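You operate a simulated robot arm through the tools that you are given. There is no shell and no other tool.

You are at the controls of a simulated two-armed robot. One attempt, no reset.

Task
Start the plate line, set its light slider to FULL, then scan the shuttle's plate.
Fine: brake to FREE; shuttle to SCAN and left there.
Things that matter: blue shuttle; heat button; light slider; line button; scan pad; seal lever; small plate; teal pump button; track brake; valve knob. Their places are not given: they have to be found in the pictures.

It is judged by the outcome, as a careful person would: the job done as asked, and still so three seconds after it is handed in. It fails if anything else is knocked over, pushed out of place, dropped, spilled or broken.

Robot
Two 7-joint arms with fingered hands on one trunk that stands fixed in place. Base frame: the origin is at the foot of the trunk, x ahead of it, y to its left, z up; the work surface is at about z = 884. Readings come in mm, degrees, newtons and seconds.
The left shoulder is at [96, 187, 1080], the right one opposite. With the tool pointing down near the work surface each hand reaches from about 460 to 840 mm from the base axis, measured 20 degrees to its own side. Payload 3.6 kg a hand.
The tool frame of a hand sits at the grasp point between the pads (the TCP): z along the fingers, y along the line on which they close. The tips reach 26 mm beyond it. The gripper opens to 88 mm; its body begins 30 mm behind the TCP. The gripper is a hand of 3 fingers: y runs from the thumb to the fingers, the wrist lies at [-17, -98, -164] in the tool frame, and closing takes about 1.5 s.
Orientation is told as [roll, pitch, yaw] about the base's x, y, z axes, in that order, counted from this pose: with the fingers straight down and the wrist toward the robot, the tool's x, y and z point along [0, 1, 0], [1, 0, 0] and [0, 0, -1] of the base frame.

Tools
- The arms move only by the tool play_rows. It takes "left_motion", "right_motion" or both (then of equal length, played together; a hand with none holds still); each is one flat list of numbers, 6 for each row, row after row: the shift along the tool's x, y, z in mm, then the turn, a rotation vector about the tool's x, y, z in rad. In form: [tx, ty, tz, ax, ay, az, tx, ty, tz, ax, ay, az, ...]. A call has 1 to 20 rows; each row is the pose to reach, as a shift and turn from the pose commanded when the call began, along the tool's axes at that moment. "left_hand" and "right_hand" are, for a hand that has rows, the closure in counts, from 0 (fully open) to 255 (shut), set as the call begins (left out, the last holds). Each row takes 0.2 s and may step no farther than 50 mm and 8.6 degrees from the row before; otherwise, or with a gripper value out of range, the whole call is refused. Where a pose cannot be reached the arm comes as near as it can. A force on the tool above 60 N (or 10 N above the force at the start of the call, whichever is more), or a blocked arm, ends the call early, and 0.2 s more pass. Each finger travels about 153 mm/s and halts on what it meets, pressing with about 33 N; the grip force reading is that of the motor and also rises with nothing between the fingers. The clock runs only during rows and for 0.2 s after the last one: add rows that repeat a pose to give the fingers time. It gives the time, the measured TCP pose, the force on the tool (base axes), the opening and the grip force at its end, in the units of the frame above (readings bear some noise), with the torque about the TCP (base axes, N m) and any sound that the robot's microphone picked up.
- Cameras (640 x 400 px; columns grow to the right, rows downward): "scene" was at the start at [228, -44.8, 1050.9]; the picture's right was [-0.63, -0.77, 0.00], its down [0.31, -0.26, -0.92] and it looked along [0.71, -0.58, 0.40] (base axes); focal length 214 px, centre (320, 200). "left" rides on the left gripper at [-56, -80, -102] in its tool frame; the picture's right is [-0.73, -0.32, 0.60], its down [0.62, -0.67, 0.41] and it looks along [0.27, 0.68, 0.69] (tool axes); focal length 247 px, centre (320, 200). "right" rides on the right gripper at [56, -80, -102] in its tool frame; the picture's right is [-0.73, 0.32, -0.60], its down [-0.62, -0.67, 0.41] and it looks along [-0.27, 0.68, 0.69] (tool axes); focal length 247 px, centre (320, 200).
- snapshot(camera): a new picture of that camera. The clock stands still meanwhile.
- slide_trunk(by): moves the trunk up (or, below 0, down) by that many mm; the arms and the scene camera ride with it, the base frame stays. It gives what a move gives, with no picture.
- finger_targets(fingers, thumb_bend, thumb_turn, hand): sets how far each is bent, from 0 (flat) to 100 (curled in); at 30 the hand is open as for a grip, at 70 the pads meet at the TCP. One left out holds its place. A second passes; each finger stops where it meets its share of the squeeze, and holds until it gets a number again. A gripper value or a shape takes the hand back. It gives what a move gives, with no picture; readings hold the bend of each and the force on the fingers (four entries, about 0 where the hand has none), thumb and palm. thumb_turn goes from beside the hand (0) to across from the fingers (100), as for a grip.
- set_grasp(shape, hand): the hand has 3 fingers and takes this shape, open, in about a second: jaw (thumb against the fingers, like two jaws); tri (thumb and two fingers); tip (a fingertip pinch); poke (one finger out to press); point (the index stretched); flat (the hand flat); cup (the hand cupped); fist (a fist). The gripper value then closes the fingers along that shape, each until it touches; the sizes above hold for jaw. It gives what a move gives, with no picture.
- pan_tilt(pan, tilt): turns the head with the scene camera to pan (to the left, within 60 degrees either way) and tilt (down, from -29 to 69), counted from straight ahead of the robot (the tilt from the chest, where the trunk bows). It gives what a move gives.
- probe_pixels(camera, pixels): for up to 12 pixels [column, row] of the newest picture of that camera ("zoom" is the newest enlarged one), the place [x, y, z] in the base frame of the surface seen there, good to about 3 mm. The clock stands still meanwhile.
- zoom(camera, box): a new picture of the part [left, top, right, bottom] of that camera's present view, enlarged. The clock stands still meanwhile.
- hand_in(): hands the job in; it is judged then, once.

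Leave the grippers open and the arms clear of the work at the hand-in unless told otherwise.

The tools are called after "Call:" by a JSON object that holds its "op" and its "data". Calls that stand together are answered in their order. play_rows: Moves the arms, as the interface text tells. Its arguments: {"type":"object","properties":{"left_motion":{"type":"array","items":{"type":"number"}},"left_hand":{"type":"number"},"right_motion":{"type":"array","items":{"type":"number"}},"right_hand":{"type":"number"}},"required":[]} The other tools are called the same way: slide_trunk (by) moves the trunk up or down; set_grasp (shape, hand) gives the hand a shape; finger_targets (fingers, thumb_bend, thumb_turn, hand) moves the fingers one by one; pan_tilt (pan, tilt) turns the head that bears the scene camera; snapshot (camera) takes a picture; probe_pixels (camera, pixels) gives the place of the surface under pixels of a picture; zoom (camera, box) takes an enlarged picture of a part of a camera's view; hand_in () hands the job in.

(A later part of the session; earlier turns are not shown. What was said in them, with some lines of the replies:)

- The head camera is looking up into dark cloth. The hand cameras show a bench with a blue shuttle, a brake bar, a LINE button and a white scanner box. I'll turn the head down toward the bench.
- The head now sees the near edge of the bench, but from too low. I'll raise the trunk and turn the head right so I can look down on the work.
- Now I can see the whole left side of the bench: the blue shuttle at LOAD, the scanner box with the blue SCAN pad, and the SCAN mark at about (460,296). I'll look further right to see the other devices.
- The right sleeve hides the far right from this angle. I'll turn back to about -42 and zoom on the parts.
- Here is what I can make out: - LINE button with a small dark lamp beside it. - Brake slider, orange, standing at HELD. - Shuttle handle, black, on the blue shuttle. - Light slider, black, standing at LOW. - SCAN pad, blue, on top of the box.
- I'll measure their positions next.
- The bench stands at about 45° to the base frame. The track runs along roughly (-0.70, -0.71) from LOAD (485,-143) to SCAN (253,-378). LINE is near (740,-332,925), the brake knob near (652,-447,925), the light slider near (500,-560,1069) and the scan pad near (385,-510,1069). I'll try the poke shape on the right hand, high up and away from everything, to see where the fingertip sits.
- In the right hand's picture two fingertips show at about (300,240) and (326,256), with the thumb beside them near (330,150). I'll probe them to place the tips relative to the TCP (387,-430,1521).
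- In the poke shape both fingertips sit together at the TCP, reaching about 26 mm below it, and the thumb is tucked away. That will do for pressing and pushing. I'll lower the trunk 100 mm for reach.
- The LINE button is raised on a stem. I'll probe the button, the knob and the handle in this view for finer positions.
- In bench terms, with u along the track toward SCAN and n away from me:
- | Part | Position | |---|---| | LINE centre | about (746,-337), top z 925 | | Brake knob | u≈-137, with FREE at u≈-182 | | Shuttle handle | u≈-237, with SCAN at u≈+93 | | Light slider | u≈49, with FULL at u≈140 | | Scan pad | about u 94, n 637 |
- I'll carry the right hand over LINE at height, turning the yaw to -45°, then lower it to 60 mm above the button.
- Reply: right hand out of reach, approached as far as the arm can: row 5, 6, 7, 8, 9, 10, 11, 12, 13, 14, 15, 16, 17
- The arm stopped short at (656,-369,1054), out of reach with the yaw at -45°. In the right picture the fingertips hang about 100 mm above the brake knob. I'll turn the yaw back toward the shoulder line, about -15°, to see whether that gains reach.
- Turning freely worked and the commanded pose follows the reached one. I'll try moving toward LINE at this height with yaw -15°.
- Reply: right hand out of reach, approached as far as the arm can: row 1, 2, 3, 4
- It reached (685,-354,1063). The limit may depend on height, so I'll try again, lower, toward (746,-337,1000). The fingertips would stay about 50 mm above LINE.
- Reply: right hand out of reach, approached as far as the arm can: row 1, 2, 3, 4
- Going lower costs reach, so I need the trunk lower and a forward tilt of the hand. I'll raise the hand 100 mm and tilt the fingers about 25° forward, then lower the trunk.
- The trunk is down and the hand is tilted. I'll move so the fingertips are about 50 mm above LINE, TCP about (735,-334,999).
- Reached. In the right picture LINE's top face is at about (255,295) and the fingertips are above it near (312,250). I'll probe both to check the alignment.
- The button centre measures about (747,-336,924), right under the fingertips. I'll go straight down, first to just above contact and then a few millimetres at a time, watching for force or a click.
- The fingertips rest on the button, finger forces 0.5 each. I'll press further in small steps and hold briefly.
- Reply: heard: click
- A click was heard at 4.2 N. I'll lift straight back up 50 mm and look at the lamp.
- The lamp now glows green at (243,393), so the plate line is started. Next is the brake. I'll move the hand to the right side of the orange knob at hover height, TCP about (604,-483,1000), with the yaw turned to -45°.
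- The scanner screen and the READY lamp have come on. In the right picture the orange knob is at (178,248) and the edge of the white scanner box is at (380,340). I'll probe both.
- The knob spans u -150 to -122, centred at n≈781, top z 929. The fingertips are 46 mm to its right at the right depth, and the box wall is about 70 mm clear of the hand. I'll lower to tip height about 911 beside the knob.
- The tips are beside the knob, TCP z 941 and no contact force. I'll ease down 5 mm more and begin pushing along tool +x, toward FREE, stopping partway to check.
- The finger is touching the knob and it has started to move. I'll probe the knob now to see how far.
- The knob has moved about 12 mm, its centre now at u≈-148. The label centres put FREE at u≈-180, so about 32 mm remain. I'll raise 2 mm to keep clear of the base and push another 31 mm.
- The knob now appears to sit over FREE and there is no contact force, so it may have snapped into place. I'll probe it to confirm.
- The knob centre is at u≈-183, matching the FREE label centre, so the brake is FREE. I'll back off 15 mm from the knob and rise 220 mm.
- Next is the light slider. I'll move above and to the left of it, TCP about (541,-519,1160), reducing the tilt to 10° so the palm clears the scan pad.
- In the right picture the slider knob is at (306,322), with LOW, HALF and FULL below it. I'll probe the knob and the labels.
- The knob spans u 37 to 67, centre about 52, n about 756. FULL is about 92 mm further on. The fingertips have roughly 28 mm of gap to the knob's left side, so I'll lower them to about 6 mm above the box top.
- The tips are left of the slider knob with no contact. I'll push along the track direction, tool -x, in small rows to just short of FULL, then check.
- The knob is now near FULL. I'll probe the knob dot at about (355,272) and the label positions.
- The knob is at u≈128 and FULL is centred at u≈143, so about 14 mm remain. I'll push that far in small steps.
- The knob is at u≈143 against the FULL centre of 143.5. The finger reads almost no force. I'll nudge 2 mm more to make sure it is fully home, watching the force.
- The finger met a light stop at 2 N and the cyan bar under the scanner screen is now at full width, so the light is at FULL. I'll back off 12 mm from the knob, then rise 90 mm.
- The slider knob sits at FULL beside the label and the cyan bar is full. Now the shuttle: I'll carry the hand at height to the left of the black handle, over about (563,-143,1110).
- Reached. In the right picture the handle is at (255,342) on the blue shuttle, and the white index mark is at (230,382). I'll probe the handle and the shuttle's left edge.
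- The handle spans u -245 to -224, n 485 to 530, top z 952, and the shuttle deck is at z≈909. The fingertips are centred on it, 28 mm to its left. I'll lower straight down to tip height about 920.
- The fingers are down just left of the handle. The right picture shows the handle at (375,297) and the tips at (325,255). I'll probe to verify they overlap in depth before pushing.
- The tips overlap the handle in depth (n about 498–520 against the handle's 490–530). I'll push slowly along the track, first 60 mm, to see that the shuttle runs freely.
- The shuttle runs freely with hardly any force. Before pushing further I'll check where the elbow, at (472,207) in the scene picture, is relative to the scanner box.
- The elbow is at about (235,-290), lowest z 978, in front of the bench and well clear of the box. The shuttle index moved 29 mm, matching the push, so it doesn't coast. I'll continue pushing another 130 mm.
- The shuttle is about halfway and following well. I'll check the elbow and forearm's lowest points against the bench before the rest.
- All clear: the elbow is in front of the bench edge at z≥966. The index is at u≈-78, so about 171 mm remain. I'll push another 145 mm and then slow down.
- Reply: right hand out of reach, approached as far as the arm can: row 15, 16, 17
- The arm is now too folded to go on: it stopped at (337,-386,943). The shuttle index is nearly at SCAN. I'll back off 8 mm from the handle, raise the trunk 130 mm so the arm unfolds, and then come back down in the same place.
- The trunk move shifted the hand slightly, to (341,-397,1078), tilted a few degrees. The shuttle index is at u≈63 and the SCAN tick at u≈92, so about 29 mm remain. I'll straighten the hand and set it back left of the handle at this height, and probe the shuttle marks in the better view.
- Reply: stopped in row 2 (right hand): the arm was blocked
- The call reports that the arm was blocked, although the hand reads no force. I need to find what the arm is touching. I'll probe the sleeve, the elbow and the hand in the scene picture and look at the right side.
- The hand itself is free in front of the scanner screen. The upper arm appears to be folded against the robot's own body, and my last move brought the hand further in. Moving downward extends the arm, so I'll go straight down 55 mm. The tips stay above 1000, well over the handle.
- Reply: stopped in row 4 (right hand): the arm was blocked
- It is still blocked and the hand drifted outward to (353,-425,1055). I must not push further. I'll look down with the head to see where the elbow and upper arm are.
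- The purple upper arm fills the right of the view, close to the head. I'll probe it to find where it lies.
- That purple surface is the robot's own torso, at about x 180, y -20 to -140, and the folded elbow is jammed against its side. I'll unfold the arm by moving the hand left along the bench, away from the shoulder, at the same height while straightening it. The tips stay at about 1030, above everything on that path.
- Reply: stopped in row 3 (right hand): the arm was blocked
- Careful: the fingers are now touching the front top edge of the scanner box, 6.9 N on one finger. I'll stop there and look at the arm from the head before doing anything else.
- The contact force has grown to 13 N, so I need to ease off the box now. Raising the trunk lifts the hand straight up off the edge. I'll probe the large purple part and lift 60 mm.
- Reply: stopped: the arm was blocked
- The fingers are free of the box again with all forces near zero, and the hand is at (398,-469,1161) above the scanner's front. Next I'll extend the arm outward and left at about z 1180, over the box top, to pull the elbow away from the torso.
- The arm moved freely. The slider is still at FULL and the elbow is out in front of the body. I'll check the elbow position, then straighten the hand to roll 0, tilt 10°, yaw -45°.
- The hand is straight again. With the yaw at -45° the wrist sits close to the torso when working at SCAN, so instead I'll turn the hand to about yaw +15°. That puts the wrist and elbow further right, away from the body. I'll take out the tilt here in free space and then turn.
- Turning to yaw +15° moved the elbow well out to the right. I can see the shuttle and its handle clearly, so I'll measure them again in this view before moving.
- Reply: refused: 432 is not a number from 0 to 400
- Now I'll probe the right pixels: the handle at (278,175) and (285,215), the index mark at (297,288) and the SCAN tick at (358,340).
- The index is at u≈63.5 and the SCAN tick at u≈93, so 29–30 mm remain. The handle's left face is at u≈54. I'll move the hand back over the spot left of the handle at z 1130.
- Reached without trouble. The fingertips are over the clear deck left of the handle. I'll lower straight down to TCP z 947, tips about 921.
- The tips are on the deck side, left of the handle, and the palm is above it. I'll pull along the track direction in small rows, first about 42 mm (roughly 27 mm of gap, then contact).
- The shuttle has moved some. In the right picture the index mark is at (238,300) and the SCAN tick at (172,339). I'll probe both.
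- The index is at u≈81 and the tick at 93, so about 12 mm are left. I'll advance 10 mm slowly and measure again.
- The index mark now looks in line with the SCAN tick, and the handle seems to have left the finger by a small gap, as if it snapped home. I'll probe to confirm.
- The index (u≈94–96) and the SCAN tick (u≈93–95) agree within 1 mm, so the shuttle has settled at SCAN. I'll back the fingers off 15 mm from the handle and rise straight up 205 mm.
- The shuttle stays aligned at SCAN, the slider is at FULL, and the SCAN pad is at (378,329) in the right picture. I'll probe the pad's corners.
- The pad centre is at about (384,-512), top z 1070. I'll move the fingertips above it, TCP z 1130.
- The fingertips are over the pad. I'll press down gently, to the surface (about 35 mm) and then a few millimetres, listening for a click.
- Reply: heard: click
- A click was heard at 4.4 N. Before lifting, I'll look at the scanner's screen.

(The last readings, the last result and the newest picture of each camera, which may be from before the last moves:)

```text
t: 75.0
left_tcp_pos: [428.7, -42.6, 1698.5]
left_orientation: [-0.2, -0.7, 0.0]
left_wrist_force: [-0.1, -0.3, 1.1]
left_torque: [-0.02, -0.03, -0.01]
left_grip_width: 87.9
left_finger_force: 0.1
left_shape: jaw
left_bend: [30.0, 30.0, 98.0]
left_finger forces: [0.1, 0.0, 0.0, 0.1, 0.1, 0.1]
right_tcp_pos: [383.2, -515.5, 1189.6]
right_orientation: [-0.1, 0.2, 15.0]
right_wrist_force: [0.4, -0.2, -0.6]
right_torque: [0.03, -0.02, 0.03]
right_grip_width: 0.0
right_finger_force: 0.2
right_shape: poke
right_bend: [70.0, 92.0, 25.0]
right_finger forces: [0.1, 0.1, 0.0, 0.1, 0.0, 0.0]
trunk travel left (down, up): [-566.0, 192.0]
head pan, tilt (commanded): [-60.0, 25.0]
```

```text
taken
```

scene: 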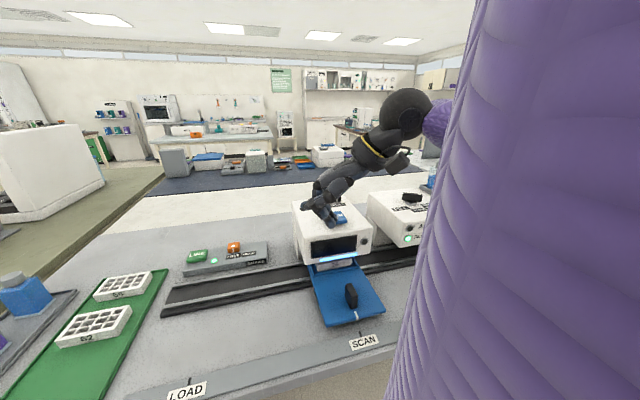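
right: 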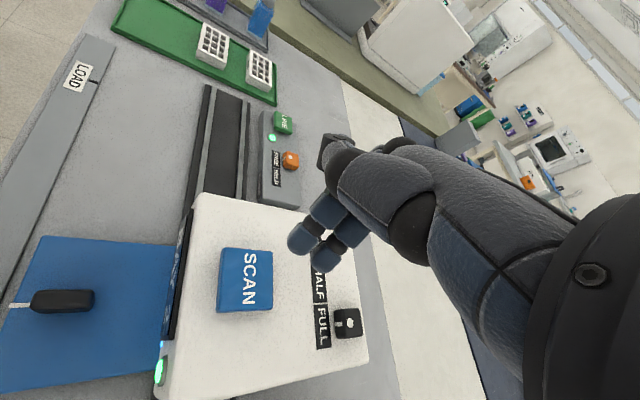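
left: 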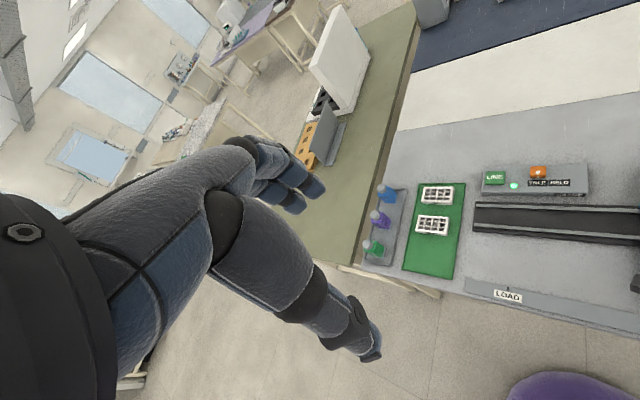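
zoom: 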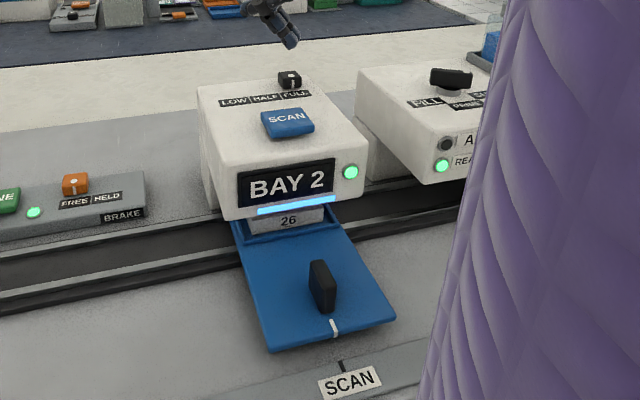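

The scanner shows "BAY 2" with its lamp green. The line lamp is lit, the brake is at FREE, the slider is at FULL and the shuttle is at SCAN. I'll raise the right hand well clear and reopen it.

Call:
{"op": "play_rows", "data": {"right_motion": [0, 0, -40, 0, 0, 0, 0, 0, -80, 0, 0, 0, 0, 0, -120, 0, 0, 0, 0, 0, -160, 0, 0, 0, 0, 0, -200, 0, 0, 0, 0, 0, -200, 0, 0, 0]}}

Call:
{"op": "set_grasp", "data": {"hand": "right", "shape": "jaw"}}

Call:
{"op": "pan_tilt", "data": {"pan": -45, "tilt": 30}}

Call:
{"op": "snapshot", "data": {"camera": "scene"}}

Call:
{"op": "snapshot", "data": {"camera": "right"}}

```text
t: 76.4
left_tcp_pos: [428.7, -43.2, 1699.3]
left_orientation: [-0.3, -0.8, 0.0]
left_wrist_force: [1.4, -0.1, 0.3]
left_torque: [0.03, 0.0, -0.01]
left_grip_width: 87.7
left_finger_force: 0.1
left_shape: jaw
left_bend: [30.0, 30.0, 98.0]
left_finger forces: [0.0, 0.0, 0.1, 0.1, 0.1, 0.0]
right_tcp_pos: [384.7, -514.3, 1390.9]
right_orientation: [0.0, 0.1, 15.0]
right_wrist_force: [0.2, -0.1, -0.5]
right_torque: [-0.01, -0.01, 0.01]
right_grip_width: 0.1
right_finger_force: 0.1
right_shape: poke
right_bend: [70.0, 92.0, 25.0]
right_finger forces: [0.0, 0.0, 0.1, 0.0, 0.0, 0.0]
trunk travel left (down, up): [-566.0, 192.0]
head pan, tilt (commanded): [-60.0, 25.0]
```

```text
t: 77.3
left_tcp_pos: [429.4, -44.1, 1698.9]
left_orientation: [-0.3, -0.7, 0.0]
left_wrist_force: [-0.4, 0.0, 0.2]
left_torque: [-0.01, 0.04, -0.02]
left_grip_width: 87.8
left_finger_force: 0.1
left_shape: jaw
left_bend: [30.0, 30.0, 98.0]
left_finger forces: [0.0, 0.1, 0.0, 0.0, 0.0, 0.1]
right_tcp_pos: [383.8, -514.6, 1390.8]
right_orientation: [0.0, 0.2, 15.0]
right_wrist_force: [0.1, -0.9, 0.9]
right_torque: [-0.02, -0.02, 0.0]
right_grip_width: 87.9
right_finger_force: 0.0
right_shape: jaw
right_bend: [30.0, 30.0, 97.0]
right_finger forces: [0.0, 0.1, 0.0, 0.1, 0.0, 0.0]
trunk travel left (down, up): [-566.0, 192.0]
head pan, tilt (commanded): [-60.0, 25.0]
```

```text
t: 78.1
left_tcp_pos: [429.6, -42.8, 1699.6]
left_orientation: [-0.2, -0.7, 0.0]
left_wrist_force: [0.2, 0.0, -0.3]
left_torque: [-0.03, 0.01, -0.01]
left_grip_width: 87.7
left_finger_force: 0.0
left_shape: jaw
left_bend: [30.0, 30.0, 98.0]
left_finger forces: [0.1, 0.1, 0.0, 0.1, 0.0, 0.1]
right_tcp_pos: [384.9, -514.5, 1390.2]
right_orientation: [-0.2, 0.1, 14.9]
right_wrist_force: [0.6, -0.1, 0.1]
right_torque: [0.0, -0.04, -0.02]
right_grip_width: 87.9
right_finger_force: 0.2
right_shape: jaw
right_bend: [30.0, 30.0, 97.0]
right_finger forces: [0.0, 0.0, 0.1, 0.1, 0.0, 0.0]
trunk travel left (down, up): [-566.0, 192.0]
head pan, tilt (commanded): [-45.0, 30.0]
```

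```text
taken
```

scene: 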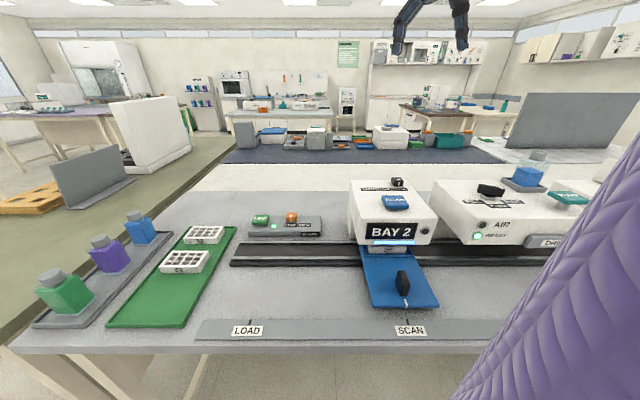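

```text
taken
```

right: 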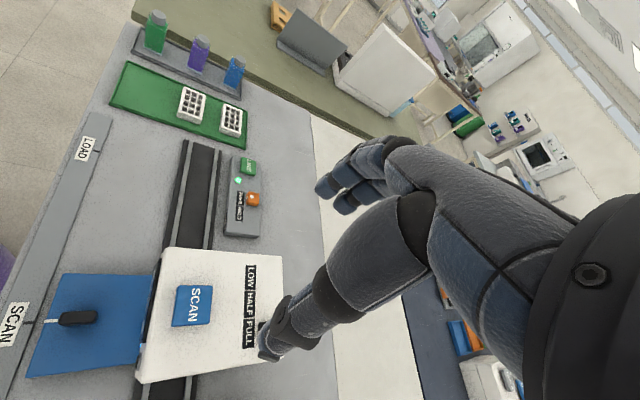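

The work is as asked:
- The line lamp is lit.
- The brake is at FREE.
- The light slider is at FULL.
- The shuttle is left at SCAN.
- The scanner shows "BAY 2".

Both hands are open and high above the bench, and nothing else looks displaced. I'm handing in.

Call:
{"op": "hand_in", "data": {}}

```text
The job is handed in.
```

I started the plate line, set the light slider to FULL and scanned the shuttle's plate. The scanner shows "BAY 2" with its lamp green. I handed the job in; no verdict has come back.

- **Line:** I pressed the LINE button once; it clicked and its lamp turned green.
- **Brake and shuttle:** the brake is at FREE, and the shuttle is left at SCAN, within about 1 mm of the mark.
- **Light:** the slider is at FULL, and the light bar under the scanner screen is at full width.
- **Scan:** I pressed the pad once, with the shuttle and light already in place.

While I was bringing the shuttle in, my right arm jammed, probably against the robot's own body. The fingers then pressed on the scanner box's front top edge, with up to about 13 N on one finger. I backed off straight away. The scan pad still measures within about 3 mm of where it was before, and nothing else looks moved or knocked over in the final pictures.

Both hands are open and well above the bench.
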